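You operate a simulated robot arm through the tools that you are given. There is no shell and no other tool. Be economical: measure what you need, move in short steps, check, and stop when the job is done.

The job below is to be done with a simulated two-armed robot. You get a single attempt, and the scene is never put back.

Task
On the west end of the south island, fold the checked cloth in half, so that it is half as long.

It is judged by the outcome, as a careful person would: the job done as asked, and still so three seconds after it is handed in. It fails if anything else is knocked over, pushed out of place, dropped, spilled or broken. Flat cloth is picked up by pressing the open fingertips on it (5 to 10 N) and closing them slowly along it; thin cloth reads only 2 to 8 mm in the jaws.

Robot
Two 7-joint arms with two-finger parallel grippers on one trunk, on a base that drives. Base frame: it is fixed to the floor where the robot stands at the start and does not move with it; the origin is under the middle of the robot, x ahead of it, y to its left, z up. Units: m, rad, N and s.
The left shoulder is at the start at [0.07, 0.134, 1.076], the right one opposite. Places, roughly: west end of the south island [0.5, -0.2, 0.8]. Payload 1.57 kg a hand.
The tool frame of a hand sits at the grasp point between the pads (the TCP): z along the fingers, y along the line on which they close. The tips reach 0.03 m beyond it. Largest opening 0.08 m; finger width 0.017, thickness 0.012; the body of the gripper, 0.04 by 0.082 m, starts 0.08 m behind the TCP.
Orientation is that of the tool frame in the base frame, as a unit quaternion [x, y, z, w]. With the fingers straight down and closing along the base's y, the tool's x points along the base's -x, its y along +y and its z along -z.

Tools
- The arms move only by the tool play_rows. It takes "left_series", "right_series" or both (then of equal length, played together; a hand with none holds still); each is a list of rows, each a list of 7 numbers: the shift along the tool's x, y, z in m, then the turn, a rotation vector about the tool's x, y, z in rad, then the finger opening in m, from 0 to 0.08. In form: [[dx, dy, dz, wx, wy, wz, hand], ...]. A call has 1 to 10 rows; each row is the pose to reach, as a shift and turn from the pose commanded when the call began, along the tool's axes at that moment. A row lasts 0.2 s, in which the tool goes at most 0.05 m and 0.15 rad; a call with a longer step from one row to the next is refused whole, and so is a gripper value outside its range. Where a pose cannot be reached the arm comes as near as it can. A force on the tool above 40 N (or 10 N above the force at the start of the call, whichever is more), or a blocked arm, ends the call early, and 0.2 s more pass. The fingers move at their own pace (about 0.153 m/s each) and stop on an object; they squeeze with about 42 N. The grip force told is the motor's: it shows also when the fingers shut on nothing. Time passes only in rows, and 0.2 s behind the last, so rows that repeat a pose let the fingers close. The reply holds the time, the measured pose of the TCP, the force on the tool along the base axes, the opening and the grip force, in the units named above and with some noise.
- Cameras (640 x 400 px; columns grow to the right, rows downward): "scene" is now at [0.1318, -0.01, 1.287]; the picture's right is [-0.13, -0.99, 0.00], its down [-0.73, 0.10, -0.68] and it looks along [0.67, -0.09, -0.73] (base axes); focal length 292 px, centre (320, 200). "left" rides on the left gripper at [0.072, 0.006, -0.122] in its tool frame; the picture's right is [-0.09, 1.00, 0.00], its down [-0.84, -0.08, -0.54] and it looks along [-0.54, -0.05, 0.84] (tool axes); focal length 238 px, centre (320, 200). "right" rides on the right gripper at [0.072, -0.007, -0.122] in its tool frame; the picture's right is [0.09, 1.00, 0.00], its down [-0.84, 0.08, -0.54] and it looks along [-0.54, 0.05, 0.84] (tool axes); focal length 238 px, centre (320, 200). There is no depth. A picture from a camera that has moved, and an enlarged one, comes with that camera's place and axes in the base frame and with its lens.
- grab_frame(camera): a new picture of that camera. It takes no simulated time.
- slide_trunk(by): slides the trunk up (or, below 0, down) by that many m; the arms and the scene camera ride with it, the base frame stays. It gives what a move gives, with no picture.
- base_move(legs): drives the robot by 1 to 6 legs, each [ahead, left, turn to the left] in m, m and rad, along the robot's own axes; the way and the turn of a leg run together, so that a leg with both is an arc; at most 1.5 m and 3.142 rad a leg. The arms and the cameras ride along, it lands a little off, and it stops where it bumps. It gives what a move gives.
- pan_tilt(pan, tilt): turns the head with the scene camera to pan (to the left, within 1.501 rad either way) and tilt (down, from -0.506 to 1.204), counted from straight ahead of the robot. It gives what a move gives.
- inspect(camera, box): a new picture of the part [left, top, right, bottom] of that camera's present view, enlarged. It takes no simulated time.
- job_done(): hands the job in; it is judged then, once.

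Go step by step. Nothing tells you exact positions but the pictures and the camera data: compare them with the known pose of the tool, close in by small moves and look again before you grip or let go. The budget is 120 turns and 88 pictures, counting those below and the enlarged ones. Unless the task says otherwise, let go and move clear before handing in, and close with one line.

The tools are called after "Emit:" as name(argument=value, ...) on one line, values as JSON. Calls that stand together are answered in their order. play_rows: Moves the arms, as the interface text tells. Its arguments: {"type":"object","properties":{"left_series":{"type":"array","items":{"type":"array","items":{"type":"number"}}},"right_series":{"type":"array","items":{"type":"array","items":{"type":"number"}}}},"required":[]} The other tools are called the same way: slide_trunk (by) slides the trunk up or down; base_move (legs) drives the base; pan_tilt (pan, tilt) turns the head that bears the scene camera; grab_frame (camera) takes a picture; inspect (camera, box) takes an enlarged picture of a part of a camera's view; job_done () hands the job in.

At the start:

```text
time_s: 0.0
left_position: [0.4823, 0.1913, 0.9631]
left_tcp_rot: [0.0, 1.0, 0.0, -0.002]
left_contact_force: [-0.4, 0.6, 0.3]
left_gripper_width: 0.0802
left_finger_force: 0.1
right_position: [0.4072, -0.1878, 1.0433]
right_tcp_rot: [0.0, 1.0, 0.0, 0.0]
right_contact_force: [-0.3, 0.0, -0.6]
right_gripper_width: 0.0802
right_finger_force: 0.0
trunk travel left (down, up): [-0.65, 0.29]
robot x, y, heading: [-0.0026, -0.0014, 0.0]
head pan, tilt: [-0.133, 0.824]
```

scene: 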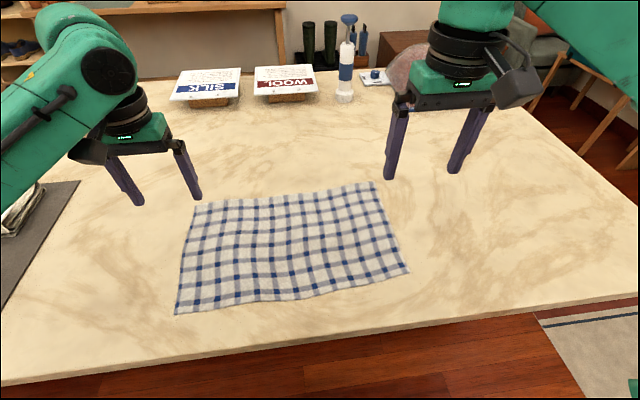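
right: 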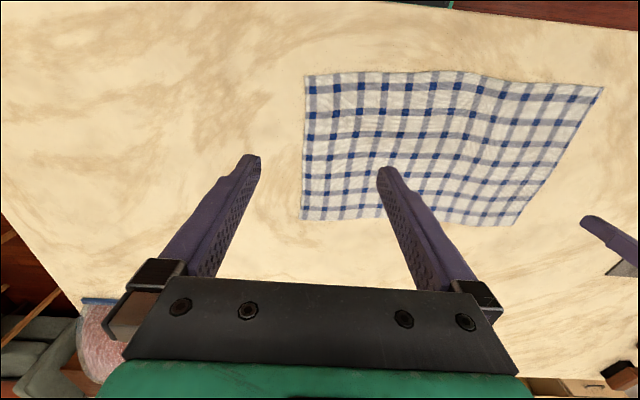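
left: 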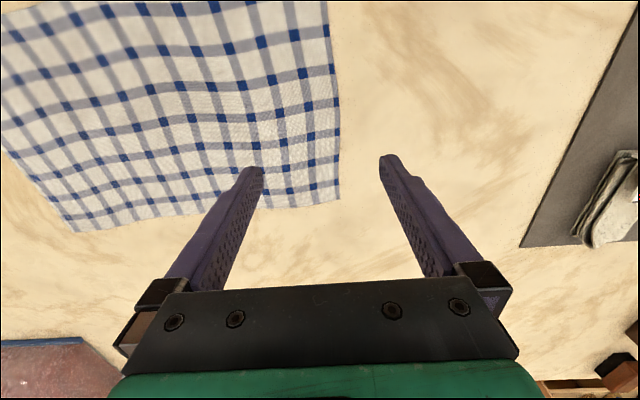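

The checked cloth lies with its long side along y, with corners at about (0.65,0.23), (0.67,-0.23), (0.37,0.23) and (0.40,-0.23). The plan is to bring the short west edge over onto the east edge with both hands. First I tilt the head down to check the clearance between base and island.

Emit:
pan_tilt(pan=0, tilt=1.2)

Emit:
grab_frame(camera="scene")

```text
time_s: 0.8
left_position: [0.483, 0.1905, 0.9635]
left_tcp_rot: [0.0, 1.0, -0.002, -0.001]
left_contact_force: [-1.3, 1.2, -0.2]
left_gripper_width: 0.0798
left_finger_force: 0.0
right_position: [0.4096, -0.1881, 1.0435]
right_tcp_rot: [0.0, 1.0, -0.001, 0.0]
right_contact_force: [0.4, 0.4, -0.2]
right_gripper_width: 0.0798
right_finger_force: 0.0
trunk travel left (down, up): [-0.65, 0.29]
robot x, y, heading: [-0.0013, -0.0035, 0.004]
head pan, tilt: [0.0, 1.201]
```

```text
84 pictures are left
camera scene: at [0.109, 0.0005, 1.2612], right [0.0, -1.0, 0.0], down [-0.93, 0.0, -0.36], along [0.36, 0.0, -0.93], focal length 292 px, centre (320, 200)
```

scene: 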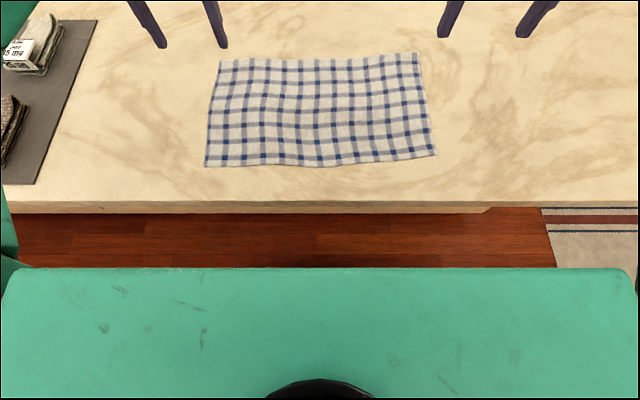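

The table edge is at x≈0.307, and the west corners are near N=(0.404,-0.233) and far F=(0.672,-0.228). The far corner is out of comfortable reach, so I drive in a little and to the right.

Emit:
base_move(legs=[[0.0, -0.13, 0.0], [0.06, 0.0, 0.0]])

```text
time_s: 2.7
left_position: [0.5432, 0.0551, 0.9639]
left_tcp_rot: [0.002, 1.0, -0.001, 0.001]
left_contact_force: [-0.7, 0.9, -0.4]
left_gripper_width: 0.0802
left_finger_force: 0.2
right_position: [0.468, -0.3206, 1.0437]
right_tcp_rot: [0.003, 1.0, 0.0, 0.0]
right_contact_force: [-0.3, 0.2, 0.3]
right_gripper_width: 0.0798
right_finger_force: 0.1
trunk travel left (down, up): [-0.65, 0.29]
robot x, y, heading: [0.063, -0.1382, -0.008]
head pan, tilt: [0.0, 1.201]
```

Emit:
base_move(legs=[[0.05, 0.0, 0.008]])

Emit:
grab_frame(camera="scene")

```text
time_s: 3.6
left_position: [0.5927, 0.0598, 0.9651]
left_tcp_rot: [0.0, 1.0, -0.001, 0.0]
left_contact_force: [-0.1, -0.2, -0.8]
left_gripper_width: 0.0801
left_finger_force: 0.0
right_position: [0.5191, -0.3209, 1.0442]
right_tcp_rot: [-0.001, 1.0, 0.0, 0.002]
right_contact_force: [-1.3, -0.1, 0.2]
right_gripper_width: 0.0801
right_finger_force: 0.1
trunk travel left (down, up): [-0.65, 0.29]
robot x, y, heading: [0.108, -0.1311, 0.003]
head pan, tilt: [0.0, 1.201]
```

```text
83 pictures are left
camera scene: at [0.2179, -0.1319, 1.2615], right [0.0, -1.0, 0.0], down [-0.93, 0.0, -0.36], along [0.36, 0.0, -0.93], focal length 292 px, centre (320, 200)
```

scene: 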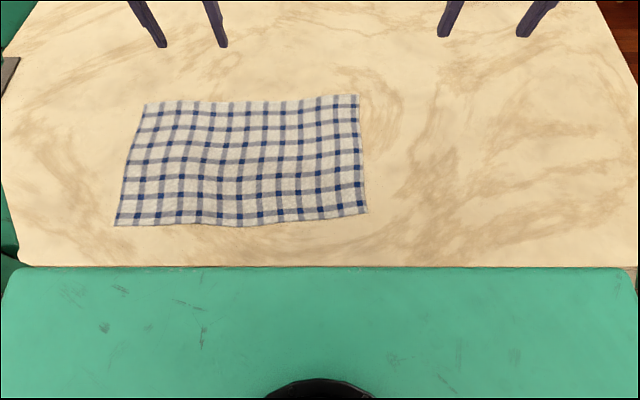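

The base fits at x≈0.11 without touching anything. Next I bring both hands above the west edge, left over the far corner and right over the near corner, and look again.

Emit:
play_rows(right_series=[[0.02, 0.01, 0.02, 0, 0, 0, 0.06], [0.045, 0.02, 0.04, 0, 0, 0, 0.06], [0.07, 0.04, 0.06, 0, 0, 0, 0.06], [0.09, 0.06, 0.08, 0, 0, 0, 0.05], [0.095, 0.08, 0.1, 0, 0, 0, 0.05], [0.095, 0.1, 0.12, 0, 0, 0, 0.05], [0.095, 0.12, 0.144, 0, 0, 0, 0.05], [0.095, 0.12, 0.144, 0, 0, 0, 0.05]], left_series=[[-0.01, -0.03, 0.01, 0, 0, 0, 0.06], [-0.015, -0.065, 0.02, 0, 0, 0, 0.06], [-0.02, -0.1, 0.03, 0, 0, 0, 0.06], [-0.03, -0.14, 0.04, 0, 0, 0, 0.05], [-0.035, -0.18, 0.05, 0, 0, 0, 0.05], [-0.04, -0.22, 0.06, 0, 0, 0, 0.05], [-0.047, -0.255, 0.065, 0, 0, 0, 0.05], [-0.047, -0.255, 0.065, 0, 0, 0, 0.05]])

Emit:
grab_frame(camera="scene")

Emit:
grab_frame(camera="left")

Emit:
grab_frame(camera="right")

```text
time_s: 5.5
left_position: [0.6448, -0.1952, 0.8979]
left_tcp_rot: [-0.001, 1.0, -0.001, 0.0]
left_contact_force: [-0.3, -0.1, -0.6]
left_gripper_width: 0.0497
left_finger_force: 0.1
right_position: [0.426, -0.1953, 0.9008]
right_tcp_rot: [0.001, 1.0, 0.0, 0.001]
right_contact_force: [0.9, 0.9, 0.0]
right_gripper_width: 0.0499
right_finger_force: 0.1
trunk travel left (down, up): [-0.65, 0.29]
robot x, y, heading: [0.1167, -0.1355, 0.004]
head pan, tilt: [0.0, 1.201]
```

```text
82 pictures are left
camera scene: at [0.2204, -0.1312, 1.2612], right [0.0, -1.0, 0.0], down [-0.93, 0.0, -0.36], along [0.36, 0.0, -0.93], focal length 292 px, centre (320, 200)
```

scene: 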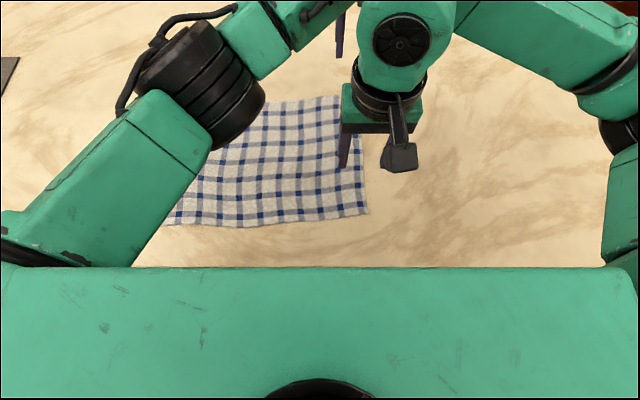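

```text
81 pictures are left
camera left: at [0.5741, -0.1899, 1.0206], right [0.09, 1.0, 0.0], down [0.84, -0.08, 0.54], along [0.54, -0.05, -0.84], focal length 238 px, centre (320, 200)
```

left: 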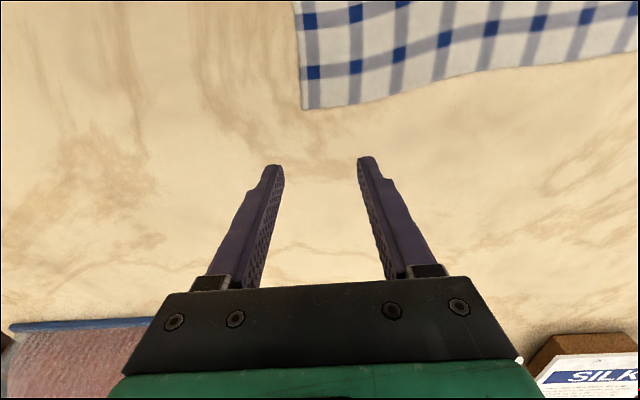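

```text
80 pictures are left
camera right: at [0.3535, -0.2028, 1.0229], right [-0.09, 1.0, 0.0], down [0.84, 0.08, 0.54], along [0.54, 0.05, -0.84], focal length 238 px, centre (320, 200)
```

right: 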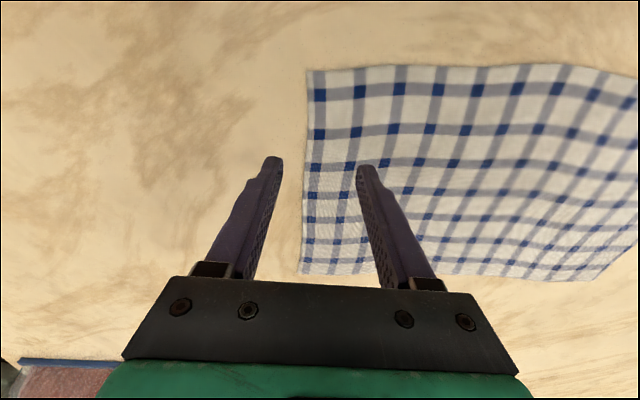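

The hand cameras and the scene camera only agree if the surface is at z≈0.797. That puts the west corners at about F=(0.625,-0.21) and N=(0.375,-0.212), and the east corners at about (0.602,0.21) and (0.352,0.206). I move above the grip points and check again.

Emit:
play_rows(right_series=[[0.014, 0.006, 0.02, 0, 0, 0, 0.03], [0.028, 0.012, 0.04, 0, 0, 0, 0.03], [0.028, 0.012, 0.048, 0, 0, 0, 0.03], [0.028, 0.012, 0.048, 0, 0, 0, 0.03]], left_series=[[0.02, 0.006, 0.02, 0, 0, 0, 0.03], [0.042, 0.012, 0.04, 0, 0, 0, 0.03], [0.042, 0.012, 0.046, 0, 0, 0, 0.03], [0.042, 0.012, 0.046, 0, 0, 0, 0.03]])

Emit:
grab_frame(camera="left")

Emit:
grab_frame(camera="right")

```text
time_s: 6.5
left_position: [0.5999, -0.1837, 0.8517]
left_tcp_rot: [-0.001, 1.0, -0.001, 0.0]
left_contact_force: [0.2, -0.4, -0.4]
left_gripper_width: 0.0302
left_finger_force: 0.0
right_position: [0.3971, -0.1848, 0.8529]
right_tcp_rot: [-0.001, 1.0, 0.0, 0.001]
right_contact_force: [0.0, 0.1, 0.0]
right_gripper_width: 0.03
right_finger_force: 0.0
trunk travel left (down, up): [-0.65, 0.29]
robot x, y, heading: [0.1092, -0.1304, 0.003]
head pan, tilt: [0.0, 1.201]
```

```text
79 pictures are left
camera left: at [0.5294, -0.1771, 0.9734], right [0.09, 1.0, 0.0], down [0.84, -0.07, 0.54], along [0.54, -0.05, -0.84], focal length 238 px, centre (320, 200)
```

left: 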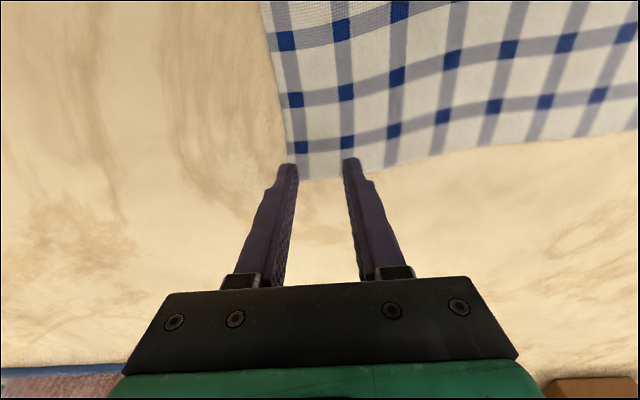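

```text
78 pictures are left
camera right: at [0.3252, -0.1927, 0.9754], right [-0.09, 1.0, 0.0], down [0.84, 0.08, 0.54], along [0.54, 0.05, -0.84], focal length 238 px, centre (320, 200)
```

right: 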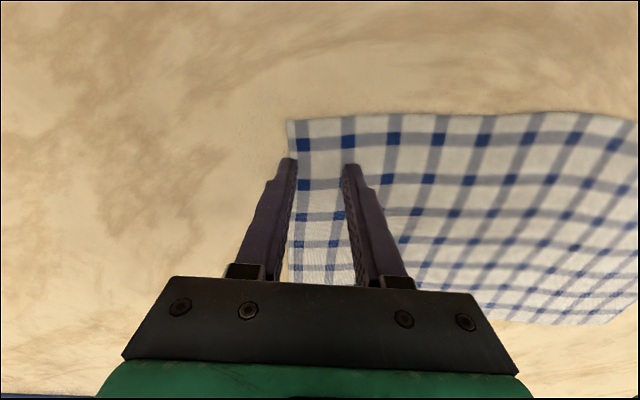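

Both tool positions agree with the predicted corners. I shift inward by 4 mm and go down carefully to just above contact.

Emit:
play_rows(right_series=[[0.0, 0.005, 0.01, 0, 0, 0, 0.03], [0, 0.005, 0.018, 0, 0, 0, 0.03], [0, 0.005, 0.024, 0, 0, 0, 0.03]], left_series=[[-0.001, 0.004, 0.01, 0, 0, 0, 0.03], [-0.001, 0.004, 0.018, 0, 0, 0, 0.03], [-0.001, 0.004, 0.023, 0, 0, 0, 0.03]])

```text
time_s: 7.2
left_position: [0.5988, -0.1809, 0.8312]
left_tcp_rot: [-0.001, 1.0, -0.001, 0.002]
left_contact_force: [1.9, 0.5, 6.5]
left_gripper_width: 0.03
left_finger_force: 0.1
right_position: [0.3967, -0.1809, 0.831]
right_tcp_rot: [0.0, 1.0, 0.0, 0.003]
right_contact_force: [4.4, -2.2, 25.3]
right_gripper_width: 0.03
right_finger_force: 0.4
trunk travel left (down, up): [-0.65, 0.29]
robot x, y, heading: [0.1068, -0.1328, 0.003]
head pan, tilt: [0.0, 1.201]
```

Contact is at tool z≈0.831. The left hand presses with 6.5 N, which is fine, but the right presses too hard, so I ease it up slightly.

Emit:
play_rows(right_series=[[0, 0, -0.0015, 0, 0, 0, 0.03], [0, 0, -0.0015, 0, 0, 0, 0.03]])

```text
time_s: 7.8
left_position: [0.5992, -0.1801, 0.8314]
left_tcp_rot: [-0.001, 1.0, -0.002, 0.002]
left_contact_force: [3.1, -0.4, 18.3]
left_gripper_width: 0.0303
left_finger_force: 0.1
right_position: [0.3943, -0.1802, 0.8311]
right_tcp_rot: [0.0, 1.0, 0.0, 0.002]
right_contact_force: [3.7, 0.2, 13.9]
right_gripper_width: 0.0297
right_finger_force: 0.0
trunk travel left (down, up): [-0.65, 0.29]
robot x, y, heading: [0.1078, -0.1336, 0.002]
head pan, tilt: [0.0, 1.201]
```

Emit:
play_rows(right_series=[[0, 0, -0.0007, 0, 0, 0, 0.03], [0, 0, -0.0007, 0, 0, 0, 0.03]], left_series=[[0, 0, -0.0011, 0, 0, 0, 0.03], [0, 0, -0.0011, 0, 0, 0, 0.03]])

```text
time_s: 8.4
left_position: [0.5984, -0.1811, 0.8316]
left_tcp_rot: [0.0, 1.0, -0.001, 0.0]
left_contact_force: [2.6, -0.9, 13.2]
left_gripper_width: 0.0299
left_finger_force: 0.1
right_position: [0.3955, -0.1806, 0.8309]
right_tcp_rot: [-0.001, 1.0, 0.0, 0.001]
right_contact_force: [0.2, 1.7, 8.9]
right_gripper_width: 0.0295
right_finger_force: 0.1
trunk travel left (down, up): [-0.65, 0.29]
robot x, y, heading: [0.1095, -0.1325, 0.0]
head pan, tilt: [0.0, 1.201]
```

The right hand is at 9 N. I ease the left a touch and close both slowly.

Emit:
play_rows(right_series=[[0, 0, 0, 0, 0, 0, 0.028], [0, 0, 0, 0, 0, 0, 0.025], [0, 0, 0, 0, 0, 0, 0.022], [0, 0, 0, 0, 0, 0, 0.019], [0, 0, 0, 0, 0, 0, 0.016], [0, 0, 0, 0, 0, 0, 0.013], [0, 0, 0, 0, 0, 0, 0.01], [0, 0, 0, 0, 0, 0, 0.006], [0, 0, 0, 0, 0, 0, 0.002], [0, 0, 0, 0, 0, 0, 0.0]], left_series=[[0, 0, -0.0008, 0, 0, 0, 0.028], [0, 0, -0.0008, 0, 0, 0, 0.025], [0, 0, -0.0008, 0, 0, 0, 0.022], [0, 0, -0.0008, 0, 0, 0, 0.019], [0, 0, -0.0008, 0, 0, 0, 0.016], [0, 0, -0.0008, 0, 0, 0, 0.013], [0, 0, -0.0008, 0, 0, 0, 0.01], [0, 0, -0.0008, 0, 0, 0, 0.006], [0, 0, -0.0008, 0, 0, 0, 0.002], [0, 0, -0.0008, 0, 0, 0, 0.0]])

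Emit:
grab_frame(camera="left")

Emit:
grab_frame(camera="right")

```text
time_s: 10.7
left_position: [0.5992, -0.1813, 0.8313]
left_tcp_rot: [-0.001, 1.0, -0.001, 0.001]
left_contact_force: [-0.9, 0.4, 4.0]
left_gripper_width: 0.0018
left_finger_force: 23.5
right_position: [0.3975, -0.1831, 0.8317]
right_tcp_rot: [0.0, 1.0, 0.0, 0.001]
right_contact_force: [2.6, 0.0, 8.1]
right_gripper_width: 0.0017
right_finger_force: 23.6
trunk travel left (down, up): [-0.65, 0.29]
robot x, y, heading: [0.1114, -0.1307, 0.004]
head pan, tilt: [0.0, 1.201]
```

```text
77 pictures are left
camera left: at [0.5285, -0.175, 0.9542], right [0.09, 1.0, 0.0], down [0.84, -0.08, 0.54], along [0.54, -0.05, -0.84], focal length 238 px, centre (320, 200)
```

left: 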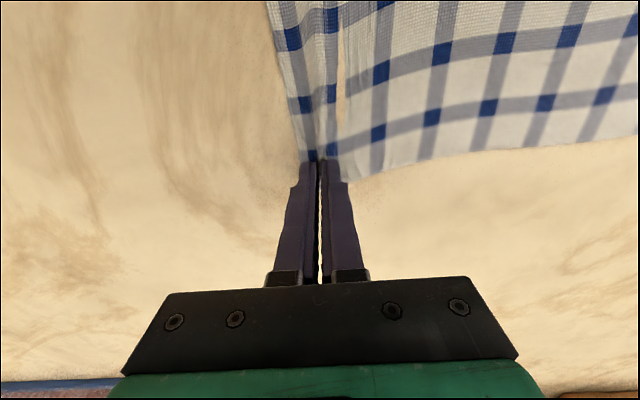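

```text
76 pictures are left
camera right: at [0.324, -0.1891, 0.9541], right [-0.09, 1.0, 0.0], down [0.84, 0.08, 0.54], along [0.54, 0.05, -0.84], focal length 238 px, centre (320, 200)
```

right: 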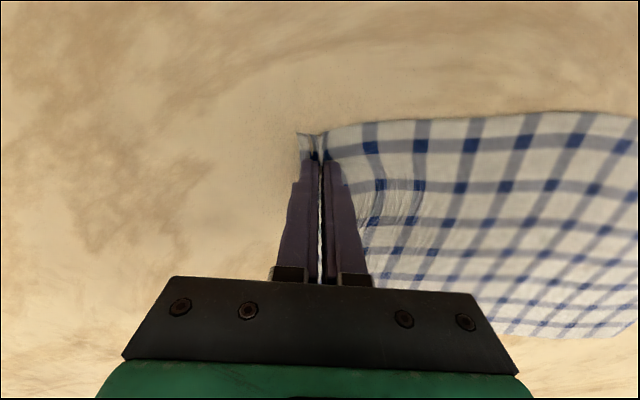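

Both hands show a pinched ridge of cloth. I lift a little along the folding arc and check that it holds.

Emit:
play_rows(right_series=[[0, 0.004, -0.012, 0, 0, 0, 0], [0, 0.01, -0.03, 0, 0, 0, 0], [0, 0.02, -0.05, 0, 0, 0, 0]], left_series=[[0, 0.004, -0.012, 0, 0, 0, 0], [0, 0.01, -0.03, 0, 0, 0, 0], [0, 0.02, -0.05, 0, 0, 0, 0]])

Emit:
grab_frame(camera="left")

Emit:
grab_frame(camera="right")

```text
time_s: 11.4
left_position: [0.6028, -0.1589, 0.8831]
left_tcp_rot: [-0.001, 1.0, -0.001, -0.001]
left_contact_force: [-3.4, 0.0, 0.4]
left_gripper_width: 0.002
left_finger_force: 24.0
right_position: [0.3969, -0.1621, 0.8813]
right_tcp_rot: [0.001, 1.0, 0.0, 0.0]
right_contact_force: [3.0, 0.0, 1.0]
right_gripper_width: 0.002
right_finger_force: 24.0
trunk travel left (down, up): [-0.65, 0.29]
robot x, y, heading: [0.1103, -0.1335, 0.004]
head pan, tilt: [0.0, 1.201]
```

```text
75 pictures are left
camera left: at [0.5315, -0.1529, 1.0048], right [0.09, 1.0, 0.0], down [0.84, -0.07, 0.54], along [0.54, -0.05, -0.84], focal length 238 px, centre (320, 200)
```

left: 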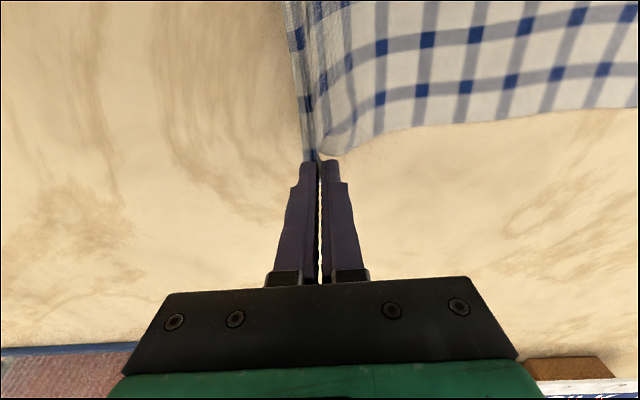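

```text
74 pictures are left
camera right: at [0.3246, -0.1693, 1.0036], right [-0.09, 1.0, 0.0], down [0.84, 0.08, 0.54], along [0.54, 0.05, -0.84], focal length 238 px, centre (320, 200)
```

right: 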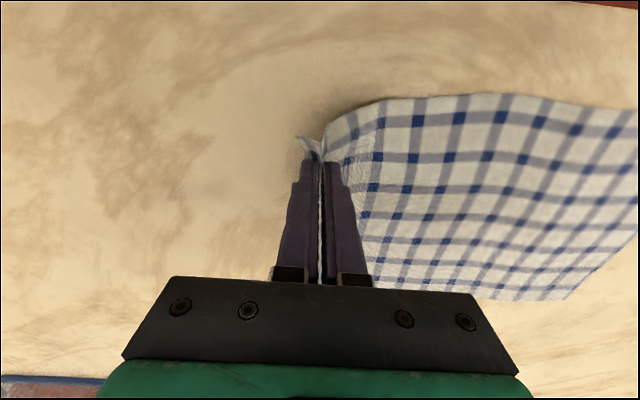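

Both corners hold. I continue the arc upward with a bit less tension between the hands and look for arm clearance.

Emit:
play_rows(right_series=[[0, 0.012, -0.03, 0, 0, 0, 0], [-0.002, 0.025, -0.055, 0, 0, 0, 0], [-0.002, 0.04, -0.075, 0, 0, 0, 0]], left_series=[[0, 0.012, -0.03, 0, 0, 0, 0], [0.002, 0.025, -0.055, 0, 0, 0, 0], [0.002, 0.04, -0.075, 0, 0, 0, 0]])

Emit:
grab_frame(camera="scene")

Emit:
grab_frame(camera="right")

```text
time_s: 12.2
left_position: [0.5981, -0.1178, 0.9587]
left_tcp_rot: [-0.001, 1.0, -0.001, 0.0]
left_contact_force: [-0.6, 0.1, -0.3]
left_gripper_width: 0.0018
left_finger_force: 23.6
right_position: [0.3996, -0.1226, 0.9559]
right_tcp_rot: [-0.001, 1.0, -0.001, 0.0]
right_contact_force: [0.2, 1.0, -0.3]
right_gripper_width: 0.0021
right_finger_force: 23.7
trunk travel left (down, up): [-0.65, 0.29]
robot x, y, heading: [0.1107, -0.1306, 0.001]
head pan, tilt: [0.0, 1.201]
```

```text
73 pictures are left
camera scene: at [0.2202, -0.1305, 1.2612], right [0.0, -1.0, 0.0], down [-0.93, 0.0, -0.36], along [0.36, 0.0, -0.93], focal length 292 px, centre (320, 200)
```

scene: 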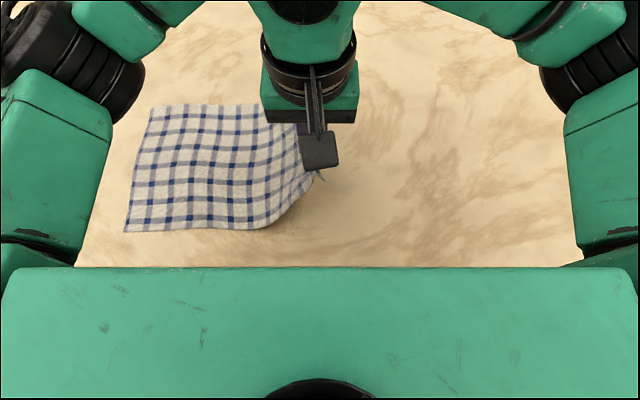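

```text
72 pictures are left
camera right: at [0.3276, -0.1296, 1.0776], right [-0.09, 1.0, 0.0], down [0.84, 0.08, 0.54], along [0.54, 0.05, -0.84], focal length 238 px, centre (320, 200)
```

right: 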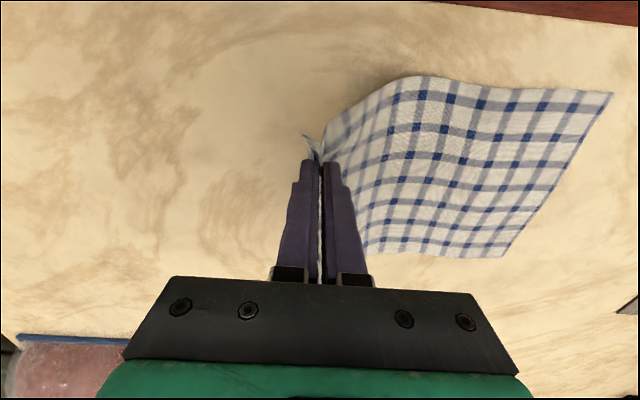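

Clearance is ample, and the east edge has crept only about 1 cm. I carry the held edge over by driving the base left.

Emit:
base_move(legs=[[-0.01, 0.14, 0.0], [-0.01, 0.12, 0.0]])

Emit:
grab_frame(camera="scene")

Emit:
grab_frame(camera="right")

Emit:
grab_frame(camera="left")

```text
time_s: 14.4
left_position: [0.5778, 0.1405, 0.9582]
left_tcp_rot: [-0.001, 1.0, 0.0, -0.001]
left_contact_force: [0.0, 0.1, 0.2]
left_gripper_width: 0.0021
left_finger_force: 23.1
right_position: [0.3788, 0.1352, 0.9544]
right_tcp_rot: [-0.001, 1.0, 0.0, 0.0]
right_contact_force: [0.1, 0.0, 0.6]
right_gripper_width: 0.0017
right_finger_force: 24.1
trunk travel left (down, up): [-0.65, 0.29]
robot x, y, heading: [0.0917, 0.1281, 0.0]
head pan, tilt: [0.0, 1.201]
```

```text
71 pictures are left
camera scene: at [0.2003, 0.1275, 1.2612], right [0.0, -1.0, 0.0], down [-0.93, 0.0, -0.36], along [0.36, 0.0, -0.93], focal length 292 px, centre (320, 200)
```

scene: 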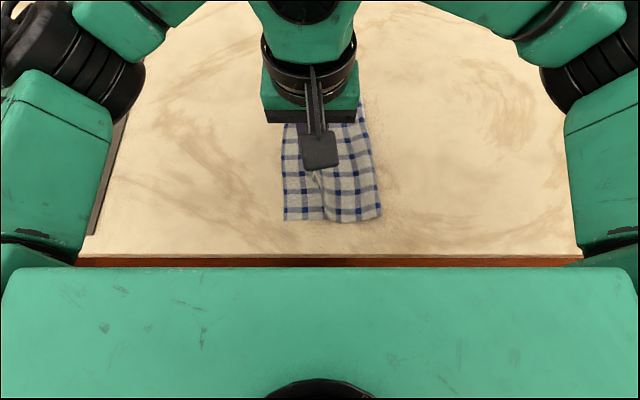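

```text
70 pictures are left
camera right: at [0.3078, 0.1286, 1.0773], right [-0.09, 1.0, 0.0], down [0.84, 0.08, 0.54], along [0.54, 0.05, -0.84], focal length 238 px, centre (320, 200)
```

right: 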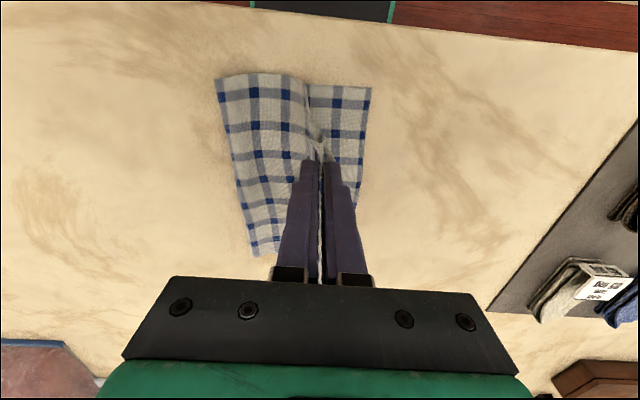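

```text
69 pictures are left
camera left: at [0.5075, 0.1461, 1.081], right [0.09, 1.0, 0.0], down [0.84, -0.08, 0.54], along [0.54, -0.05, -0.84], focal length 238 px, centre (320, 200)
```

left: 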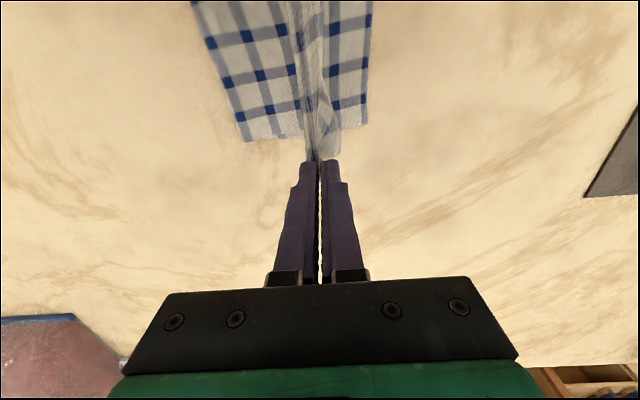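

The east corners are now at about (0.339,0.187) near and (0.588,0.195) far. I lower both hands so the held edge comes to rest on the east edge.

Emit:
play_rows(right_series=[[0.006, 0.015, 0.02, 0, 0, 0, 0], [0.012, 0.03, 0.045, 0, 0, 0, 0], [0.018, 0.037, 0.075, 0, 0, 0, 0], [0.018, 0.037, 0.1, 0, 0, 0, 0], [0.018, 0.037, 0.1, 0, 0, 0, 0]], left_series=[[0.004, 0.015, 0.02, 0, 0, 0, 0], [0.008, 0.03, 0.045, 0, 0, 0, 0], [0.012, 0.04, 0.075, 0, 0, 0, 0], [0.012, 0.04, 0.104, 0, 0, 0, 0], [0.012, 0.04, 0.104, 0, 0, 0, 0]])

Emit:
grab_frame(camera="right")

Emit:
grab_frame(camera="left")

Emit:
grab_frame(camera="scene")

```text
time_s: 15.6
left_position: [0.5655, 0.1804, 0.8546]
left_tcp_rot: [-0.002, 1.0, -0.002, 0.001]
left_contact_force: [-1.3, -0.2, -0.1]
left_gripper_width: 0.0018
left_finger_force: 23.5
right_position: [0.3598, 0.1728, 0.8554]
right_tcp_rot: [0.0, 1.0, 0.0, 0.0]
right_contact_force: [2.6, -0.4, 0.3]
right_gripper_width: 0.0021
right_finger_force: 23.7
trunk travel left (down, up): [-0.65, 0.29]
robot x, y, heading: [0.0926, 0.1296, 0.001]
head pan, tilt: [0.0, 1.201]
```

```text
68 pictures are left
camera right: at [0.2876, 0.166, 0.9778], right [-0.09, 1.0, 0.0], down [0.84, 0.08, 0.54], along [0.54, 0.05, -0.84], focal length 238 px, centre (320, 200)
```

right: 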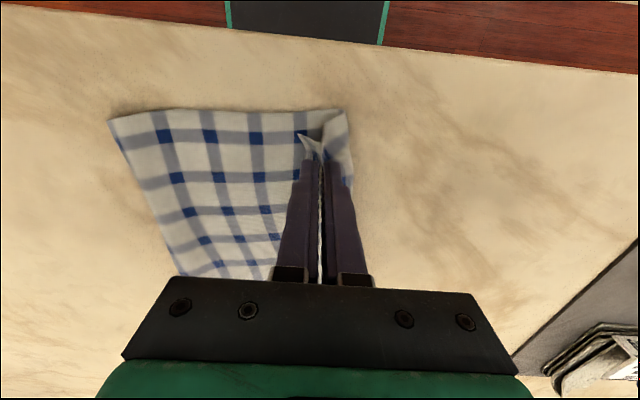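

```text
67 pictures are left
camera left: at [0.494, 0.1868, 0.9774], right [0.09, 1.0, 0.0], down [0.84, -0.08, 0.54], along [0.54, -0.05, -0.84], focal length 238 px, centre (320, 200)
```

left: 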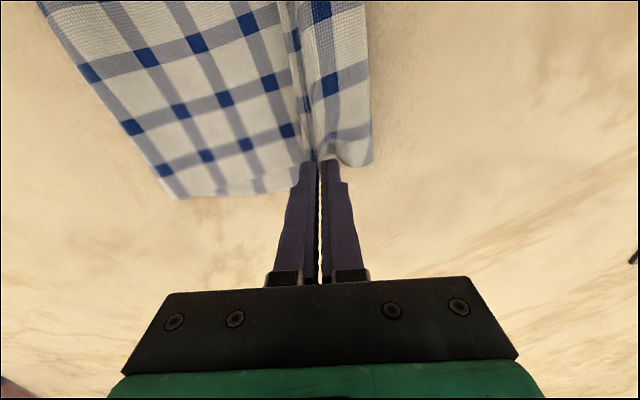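

```text
66 pictures are left
camera scene: at [0.1999, 0.1283, 1.2612], right [0.0, -1.0, 0.0], down [-0.93, 0.0, -0.36], along [0.36, 0.0, -0.93], focal length 292 px, centre (320, 200)
```

scene: 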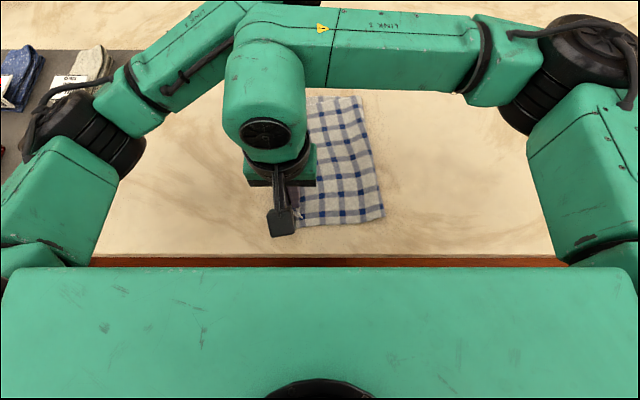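

The held edge is hovering over the east edge. I take a closer look at the layers before the final lowering.

Emit:
inspect(camera="left", box=[220, 0, 420, 200])

Emit:
inspect(camera="right", box=[240, 60, 400, 200])

```text
2.00 times, centred on (320, 100) of left
camera zoom: at [0.494, 0.1868, 0.9774], right [0.09, 1.0, 0.0], down [0.84, -0.08, 0.54], along [0.54, -0.05, -0.84], focal length 477 px, centre (320, 400)
```

zoom: 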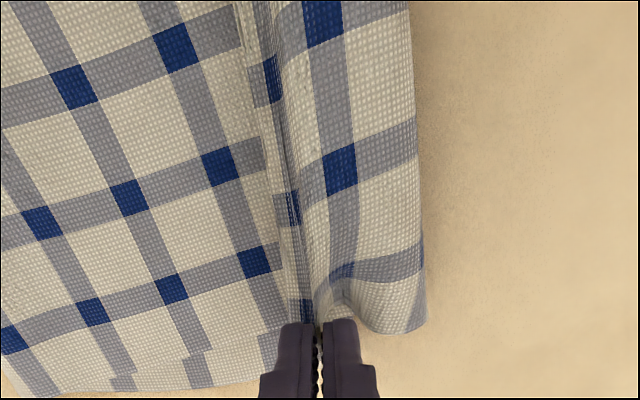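

```text
2.86 times, centred on (320, 130) of right
camera zoom: at [0.2876, 0.166, 0.9778], right [-0.09, 1.0, 0.0], down [0.84, 0.08, 0.54], along [0.54, 0.05, -0.84], focal length 681 px, centre (320, 400)
```

zoom: 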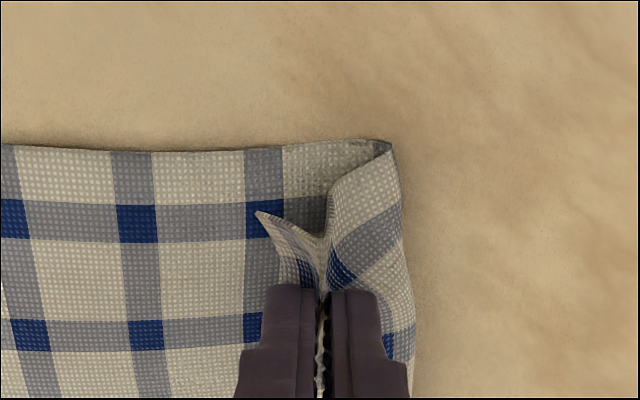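

The held edge is folded back on itself: its margin points west on top and the sheet bulges east of the fingers. I'll set it down and release, see how it settles, then unroll the hem with a light drag.

Emit:
play_rows(right_series=[[0, 0.0, 0.012, 0, 0, 0, 0], [0, 0.0, 0.012, 0, 0, 0, 0.005], [0, 0, 0.012, 0, 0, 0, 0.015], [0, 0, 0.012, 0, 0, 0, 0.025], [0, 0, 0.0, 0, 0, 0, 0.03], [0, 0, -0.03, 0, 0, 0, 0.03], [0, 0, -0.07, 0, 0, 0, 0.03]], left_series=[[0, 0.0, 0.012, 0, 0, 0, 0], [0, 0.0, 0.012, 0, 0, 0, 0.005], [0, 0, 0.012, 0, 0, 0, 0.015], [0, 0, 0.012, 0, 0, 0, 0.025], [0, 0, 0.0, 0, 0, 0, 0.03], [0, 0, -0.03, 0, 0, 0, 0.03], [0, 0, -0.07, 0, 0, 0, 0.03]])

Emit:
grab_frame(camera="right")

Emit:
grab_frame(camera="left")

```text
time_s: 17.2
left_position: [0.5636, 0.1835, 0.926]
left_tcp_rot: [0.0, 1.0, -0.001, -0.001]
left_contact_force: [-0.4, 0.3, -0.8]
left_gripper_width: 0.03
left_finger_force: 0.0
right_position: [0.3591, 0.1763, 0.9262]
right_tcp_rot: [-0.002, 1.0, 0.0, 0.0]
right_contact_force: [-0.4, 0.2, 1.0]
right_gripper_width: 0.0299
right_finger_force: 0.0
trunk travel left (down, up): [-0.65, 0.29]
robot x, y, heading: [0.0883, 0.1296, 0.005]
head pan, tilt: [0.0, 1.201]
```

```text
63 pictures are left
camera right: at [0.2859, 0.1692, 1.0489], right [-0.09, 1.0, 0.0], down [0.84, 0.08, 0.54], along [0.54, 0.05, -0.84], focal length 238 px, centre (320, 200)
```

right: 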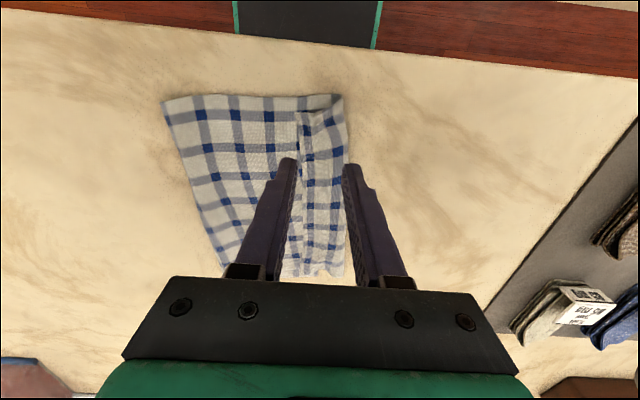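

```text
62 pictures are left
camera left: at [0.4925, 0.1889, 1.0479], right [0.09, 1.0, 0.0], down [0.84, -0.08, 0.54], along [0.54, -0.05, -0.84], focal length 238 px, centre (320, 200)
```

left: 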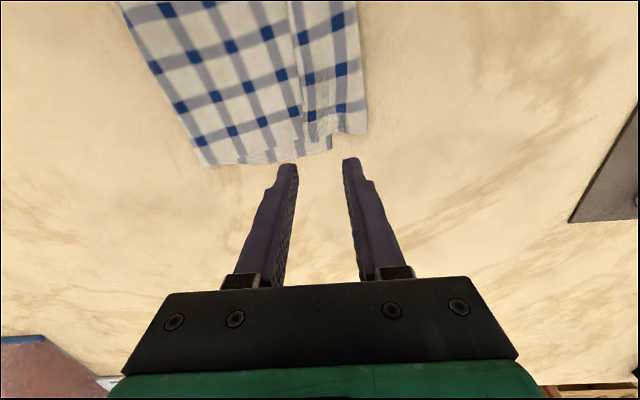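

Released, with a hem folded back along the east side. I zoom in to see the layers.

Emit:
inspect(camera="left", box=[200, 0, 400, 180])

Emit:
inspect(camera="right", box=[150, 80, 370, 290])

```text
2.22 times, centred on (300, 90) of left
camera zoom: at [0.4925, 0.1889, 1.0479], right [0.09, 1.0, 0.0], down [0.84, -0.08, 0.54], along [0.54, -0.05, -0.84], focal length 530 px, centre (364, 444)
```

zoom: 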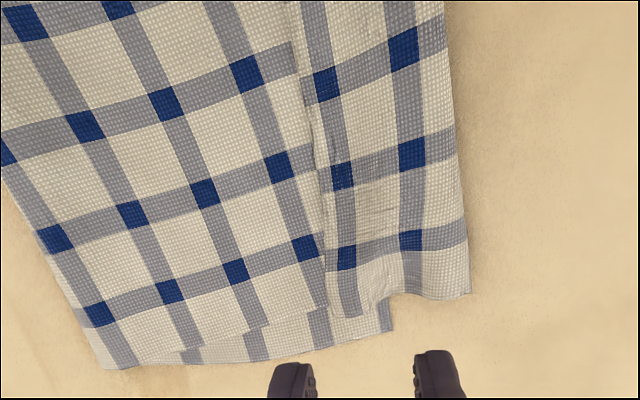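

```text
1.90 times, centred on (260, 185) of right
camera zoom: at [0.2859, 0.1692, 1.0489], right [-0.09, 1.0, 0.0], down [0.84, 0.08, 0.54], along [0.54, 0.05, -0.84], focal length 454 px, centre (434, 229)
```

zoom: 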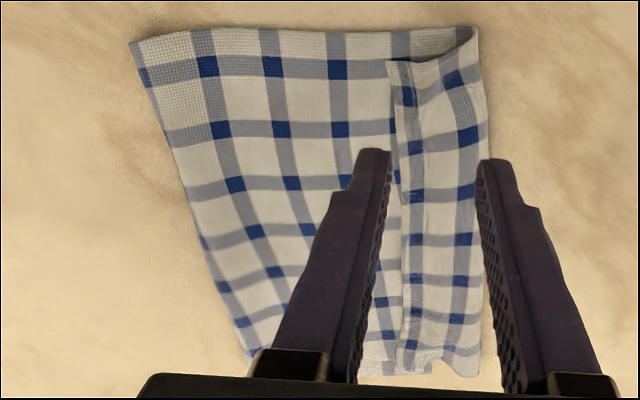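

The fold line sits too far east (y≈0.02–0.05 instead of −0.016) and the top edge has a hem 5–6 cm wide. I'll unroll the hem eastward with closed fingertips, then regrip the true edge, with the sheet to the west of the grip, and lay it down on a taut arc. First I lower to just above the hem.

Emit:
play_rows(right_series=[[0, 0.005, 0.04, 0, 0, 0, 0.0], [0, 0.005, 0.075, 0, 0, 0, 0.0], [0, 0.005, 0.09, 0, 0, 0, 0], [0, 0.005, 0.092, 0, 0, 0, 0]], left_series=[[0.015, 0.02, 0.04, 0, 0, 0, 0.0], [0.015, 0.02, 0.075, 0, 0, 0, 0.0], [0.015, 0.02, 0.09, 0, 0, 0, 0], [0.015, 0.02, 0.092, 0, 0, 0, 0]])

```text
time_s: 18.2
left_position: [0.5497, 0.1992, 0.8332]
left_tcp_rot: [-0.001, 1.0, 0.0, 0.0]
left_contact_force: [-0.9, -0.2, 5.9]
left_gripper_width: 0.0
left_finger_force: 21.0
right_position: [0.3597, 0.1788, 0.8351]
right_tcp_rot: [0.001, 1.0, 0.001, 0.0]
right_contact_force: [0.2, 0.0, 2.4]
right_gripper_width: 0.0
right_finger_force: 21.5
trunk travel left (down, up): [-0.65, 0.29]
robot x, y, heading: [0.0931, 0.1271, 0.003]
head pan, tilt: [0.0, 1.201]
```

Light contact on both sides. I drag slowly east to unroll the hem.

Emit:
play_rows(right_series=[[0, 0.0, 0.0007, 0, 0, 0, 0.0], [0, 0.012, 0.001, 0, 0, 0, 0.0], [0, 0.024, 0.0015, 0, 0, 0, 0], [0, 0.036, 0.002, 0, 0, 0, 0], [0, 0.05, 0.002, 0, 0, 0, 0], [0, 0.064, 0.002, 0, 0, 0, 0], [0, 0.08, 0.002, 0, 0, 0, 0]], left_series=[[0, 0.0, 0.0, 0, 0, 0, 0.0], [0, 0.012, 0.0, 0, 0, 0, 0.0], [0, 0.024, 0.0005, 0, 0, 0, 0], [0, 0.036, 0.001, 0, 0, 0, 0], [0, 0.05, 0.001, 0, 0, 0, 0], [0, 0.064, 0.001, 0, 0, 0, 0], [0, 0.08, 0.001, 0, 0, 0, 0]])

Emit:
grab_frame(camera="right")

Emit:
grab_frame(camera="left")

```text
time_s: 19.8
left_position: [0.548, 0.2778, 0.8336]
left_tcp_rot: [-0.001, 1.0, 0.0, 0.002]
left_contact_force: [-0.4, -2.7, 15.8]
left_gripper_width: 0.0
left_finger_force: 22.0
right_position: [0.3605, 0.2585, 0.8328]
right_tcp_rot: [-0.001, 1.0, 0.001, 0.002]
right_contact_force: [1.0, -2.6, 11.4]
right_gripper_width: 0.0
right_finger_force: 20.8
trunk travel left (down, up): [-0.65, 0.29]
robot x, y, heading: [0.0887, 0.1264, 0.002]
head pan, tilt: [0.0, 1.201]
```

```text
59 pictures are left
camera right: at [0.2874, 0.2496, 0.9554], right [-0.09, 1.0, 0.0], down [0.83, 0.08, 0.55], along [0.54, 0.05, -0.84], focal length 238 px, centre (320, 200)
```

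right: 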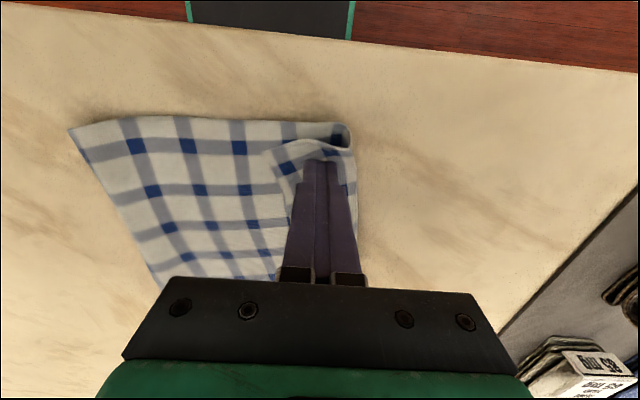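

```text
58 pictures are left
camera left: at [0.477, 0.2841, 0.9551], right [0.09, 1.0, 0.0], down [0.83, -0.08, 0.55], along [0.54, -0.05, -0.84], focal length 238 px, centre (320, 200)
```

left: 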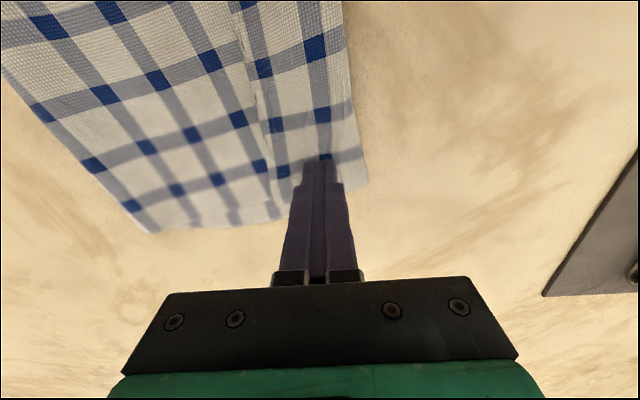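

The whole cloth slid east without unrolling. Instead I'll straddle the hem's free edge with closed fingers, west tip on the sheet and east tip on the flap, press, and open them so the flap is pushed east while the sheet is held.

Emit:
play_rows(right_series=[[0, 0.0, -0.02, 0, 0, 0, 0.0], [0, -0.0235, -0.02, 0, 0, 0, 0.0], [0, -0.0235, -0.005, 0, 0, 0, 0], [0, -0.0235, 0.001, 0, 0, 0, 0], [0, -0.0235, 0.001, 0, 0, 0, 0]], left_series=[[0, 0.0, -0.02, 0, 0, 0, 0.0], [0, -0.037, -0.02, 0, 0, 0, 0.0], [0, -0.037, -0.005, 0, 0, 0, 0], [0, -0.037, -0.0005, 0, 0, 0, 0], [0, -0.037, -0.0005, 0, 0, 0, 0]])

Emit:
inspect(camera="right", box=[220, 80, 420, 260])

Emit:
inspect(camera="left", box=[220, 80, 420, 260])

```text
time_s: 21.0
left_position: [0.5485, 0.2413, 0.8332]
left_tcp_rot: [-0.001, 1.0, -0.001, 0.002]
left_contact_force: [0.3, 0.4, 13.9]
left_gripper_width: 0.0
left_finger_force: 21.0
right_position: [0.3594, 0.2352, 0.8328]
right_tcp_rot: [0.0, 1.0, 0.002, 0.002]
right_contact_force: [5.4, 1.3, 20.0]
right_gripper_width: 0.0001
right_finger_force: 21.3
trunk travel left (down, up): [-0.65, 0.29]
robot x, y, heading: [0.09, 0.1272, 0.002]
head pan, tilt: [0.0, 1.201]
```

```text
2.22 times, centred on (320, 170) of right
camera zoom: at [0.2863, 0.2277, 0.9553], right [-0.09, 1.0, 0.0], down [0.83, 0.08, 0.55], along [0.54, 0.05, -0.84], focal length 530 px, centre (320, 267)
```

zoom: 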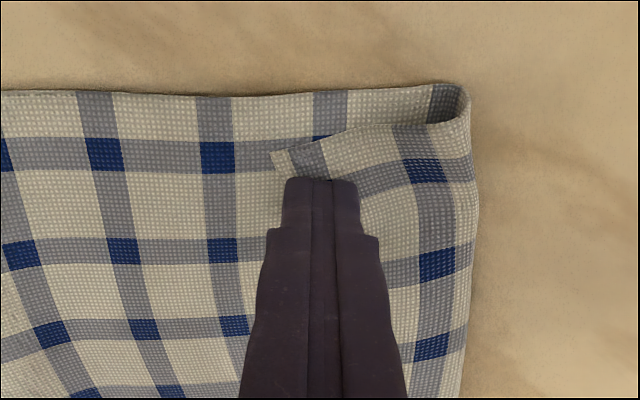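

```text
2.22 times, centred on (320, 170) of left
camera zoom: at [0.4778, 0.2484, 0.9551], right [0.09, 1.0, 0.0], down [0.83, -0.08, 0.55], along [0.54, -0.05, -0.84], focal length 530 px, centre (320, 267)
```

zoom: 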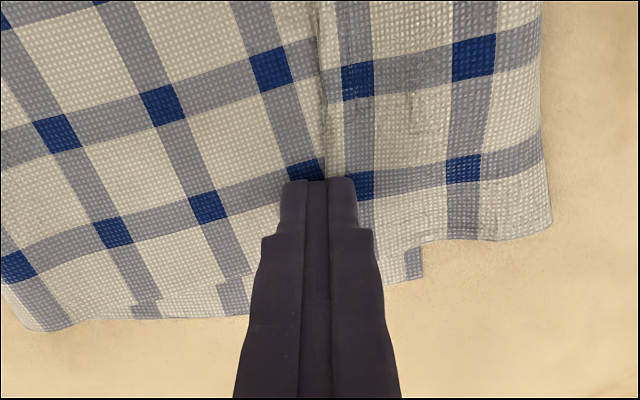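

The left hand straddles the edge well, but the right needs to go about 1 cm further west. I adjust it, then open both slowly.

Emit:
play_rows(right_series=[[0, 0.0, -0.015, 0, 0, 0, 0.0], [0, -0.011, -0.015, 0, 0, 0, 0.0], [0, -0.011, -0.001, 0, 0, 0, 0], [0, -0.011, -0.001, 0, 0, 0, 0.005], [0, -0.011, -0.001, 0, 0, 0, 0.015], [0, -0.011, -0.001, 0, 0, 0, 0.025], [0, -0.011, -0.001, 0, 0, 0, 0.035], [0, -0.011, -0.001, 0, 0, 0, 0.05], [0, -0.011, -0.001, 0, 0, 0, 0.065], [0, -0.011, -0.001, 0, 0, 0, 0.075]], left_series=[[0, 0.0, 0, 0, 0, 0, 0.0], [0, 0, 0, 0, 0, 0, 0.0], [0, 0, 0, 0, 0, 0, 0], [0, 0, 0, 0, 0, 0, 0.005], [0, 0, 0, 0, 0, 0, 0.015], [0, 0, 0, 0, 0, 0, 0.025], [0, 0, 0, 0, 0, 0, 0.035], [0, 0, 0, 0, 0, 0, 0.05], [0, 0, 0, 0, 0, 0, 0.065], [0, 0, 0, 0, 0, 0, 0.075]])

Emit:
inspect(camera="right", box=[160, 60, 440, 260])

Emit:
inspect(camera="left", box=[160, 60, 440, 260])

```text
time_s: 23.2
left_position: [0.5473, 0.2407, 0.8319]
left_tcp_rot: [-0.002, 1.0, 0.0, 0.001]
left_contact_force: [0.3, -4.4, 17.9]
left_gripper_width: 0.0713
left_finger_force: 0.1
right_position: [0.3586, 0.2215, 0.8331]
right_tcp_rot: [-0.001, 1.0, 0.002, 0.002]
right_contact_force: [0.2, -4.9, 20.9]
right_gripper_width: 0.0667
right_finger_force: 0.0
trunk travel left (down, up): [-0.65, 0.29]
robot x, y, heading: [0.0893, 0.1272, -0.0]
head pan, tilt: [0.0, 1.201]
```

```text
2.00 times, centred on (300, 160) of right
camera zoom: at [0.2858, 0.2148, 0.955], right [-0.09, 1.0, 0.0], down [0.83, 0.08, 0.55], along [0.54, 0.05, -0.84], focal length 477 px, centre (360, 280)
```

zoom: 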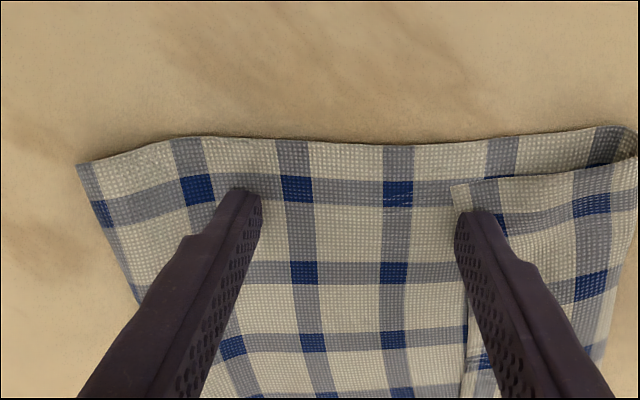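

```text
2.00 times, centred on (300, 160) of left
camera zoom: at [0.4763, 0.2461, 0.955], right [0.09, 1.0, 0.0], down [0.84, -0.08, 0.54], along [0.54, -0.05, -0.84], focal length 477 px, centre (360, 280)
```

zoom: 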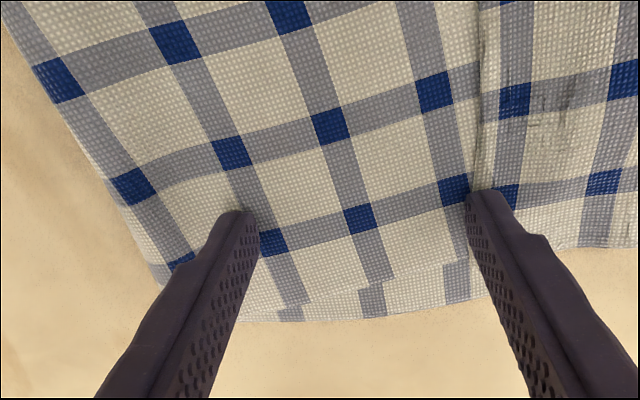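

The cloth slides as one piece, so friction unrolling won't work. I'll unfold instead: pinch the hem crest, lift it and lay the cloth flat again, then fold it with a better technique. First I rise and locate the crest.

Emit:
play_rows(right_series=[[0, 0.0, -0.03, 0, 0, 0, 0.07], [0, 0.02, -0.07, 0, 0, 0, 0.05], [0, 0.04, -0.07, 0, 0, 0, 0.05], [0, 0.04, -0.07, 0, 0, 0, 0.05]], left_series=[[0, 0.0, -0.03, 0, 0, 0, 0.07], [0, 0.02, -0.07, 0, 0, 0, 0.05], [0, 0.05, -0.07, 0, 0, 0, 0.05], [0, 0.05, -0.07, 0, 0, 0, 0.05]])

Emit:
grab_frame(camera="right")

Emit:
grab_frame(camera="left")

```text
time_s: 24.2
left_position: [0.549, 0.2939, 0.8992]
left_tcp_rot: [-0.001, 1.0, 0.0, -0.002]
left_contact_force: [-0.2, -0.2, 0.1]
left_gripper_width: 0.0501
left_finger_force: 0.2
right_position: [0.3602, 0.2625, 0.9017]
right_tcp_rot: [0.0, 1.0, 0.002, 0.001]
right_contact_force: [0.3, -0.5, 0.2]
right_gripper_width: 0.0502
right_finger_force: 0.1
trunk travel left (down, up): [-0.65, 0.29]
robot x, y, heading: [0.0926, 0.1267, 0.005]
head pan, tilt: [0.0, 1.201]
```

```text
53 pictures are left
camera right: at [0.2885, 0.2555, 1.0244], right [-0.09, 1.0, 0.0], down [0.84, 0.08, 0.54], along [0.54, 0.05, -0.84], focal length 238 px, centre (320, 200)
```

right: 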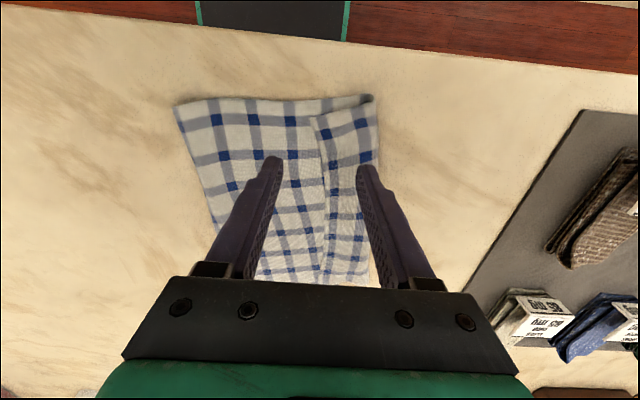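

```text
52 pictures are left
camera left: at [0.4774, 0.2997, 1.0222], right [0.09, 1.0, 0.0], down [0.84, -0.08, 0.54], along [0.54, -0.05, -0.84], focal length 238 px, centre (320, 200)
```

left: 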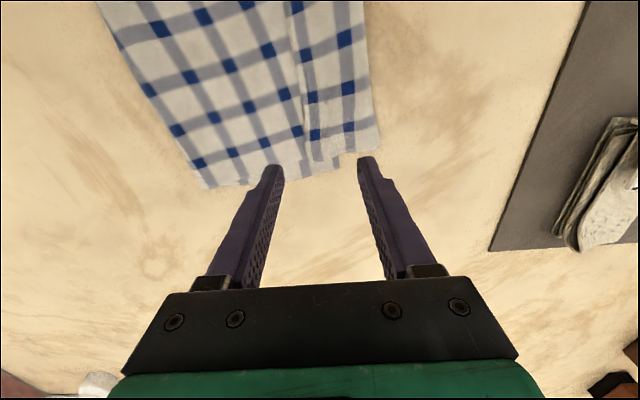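

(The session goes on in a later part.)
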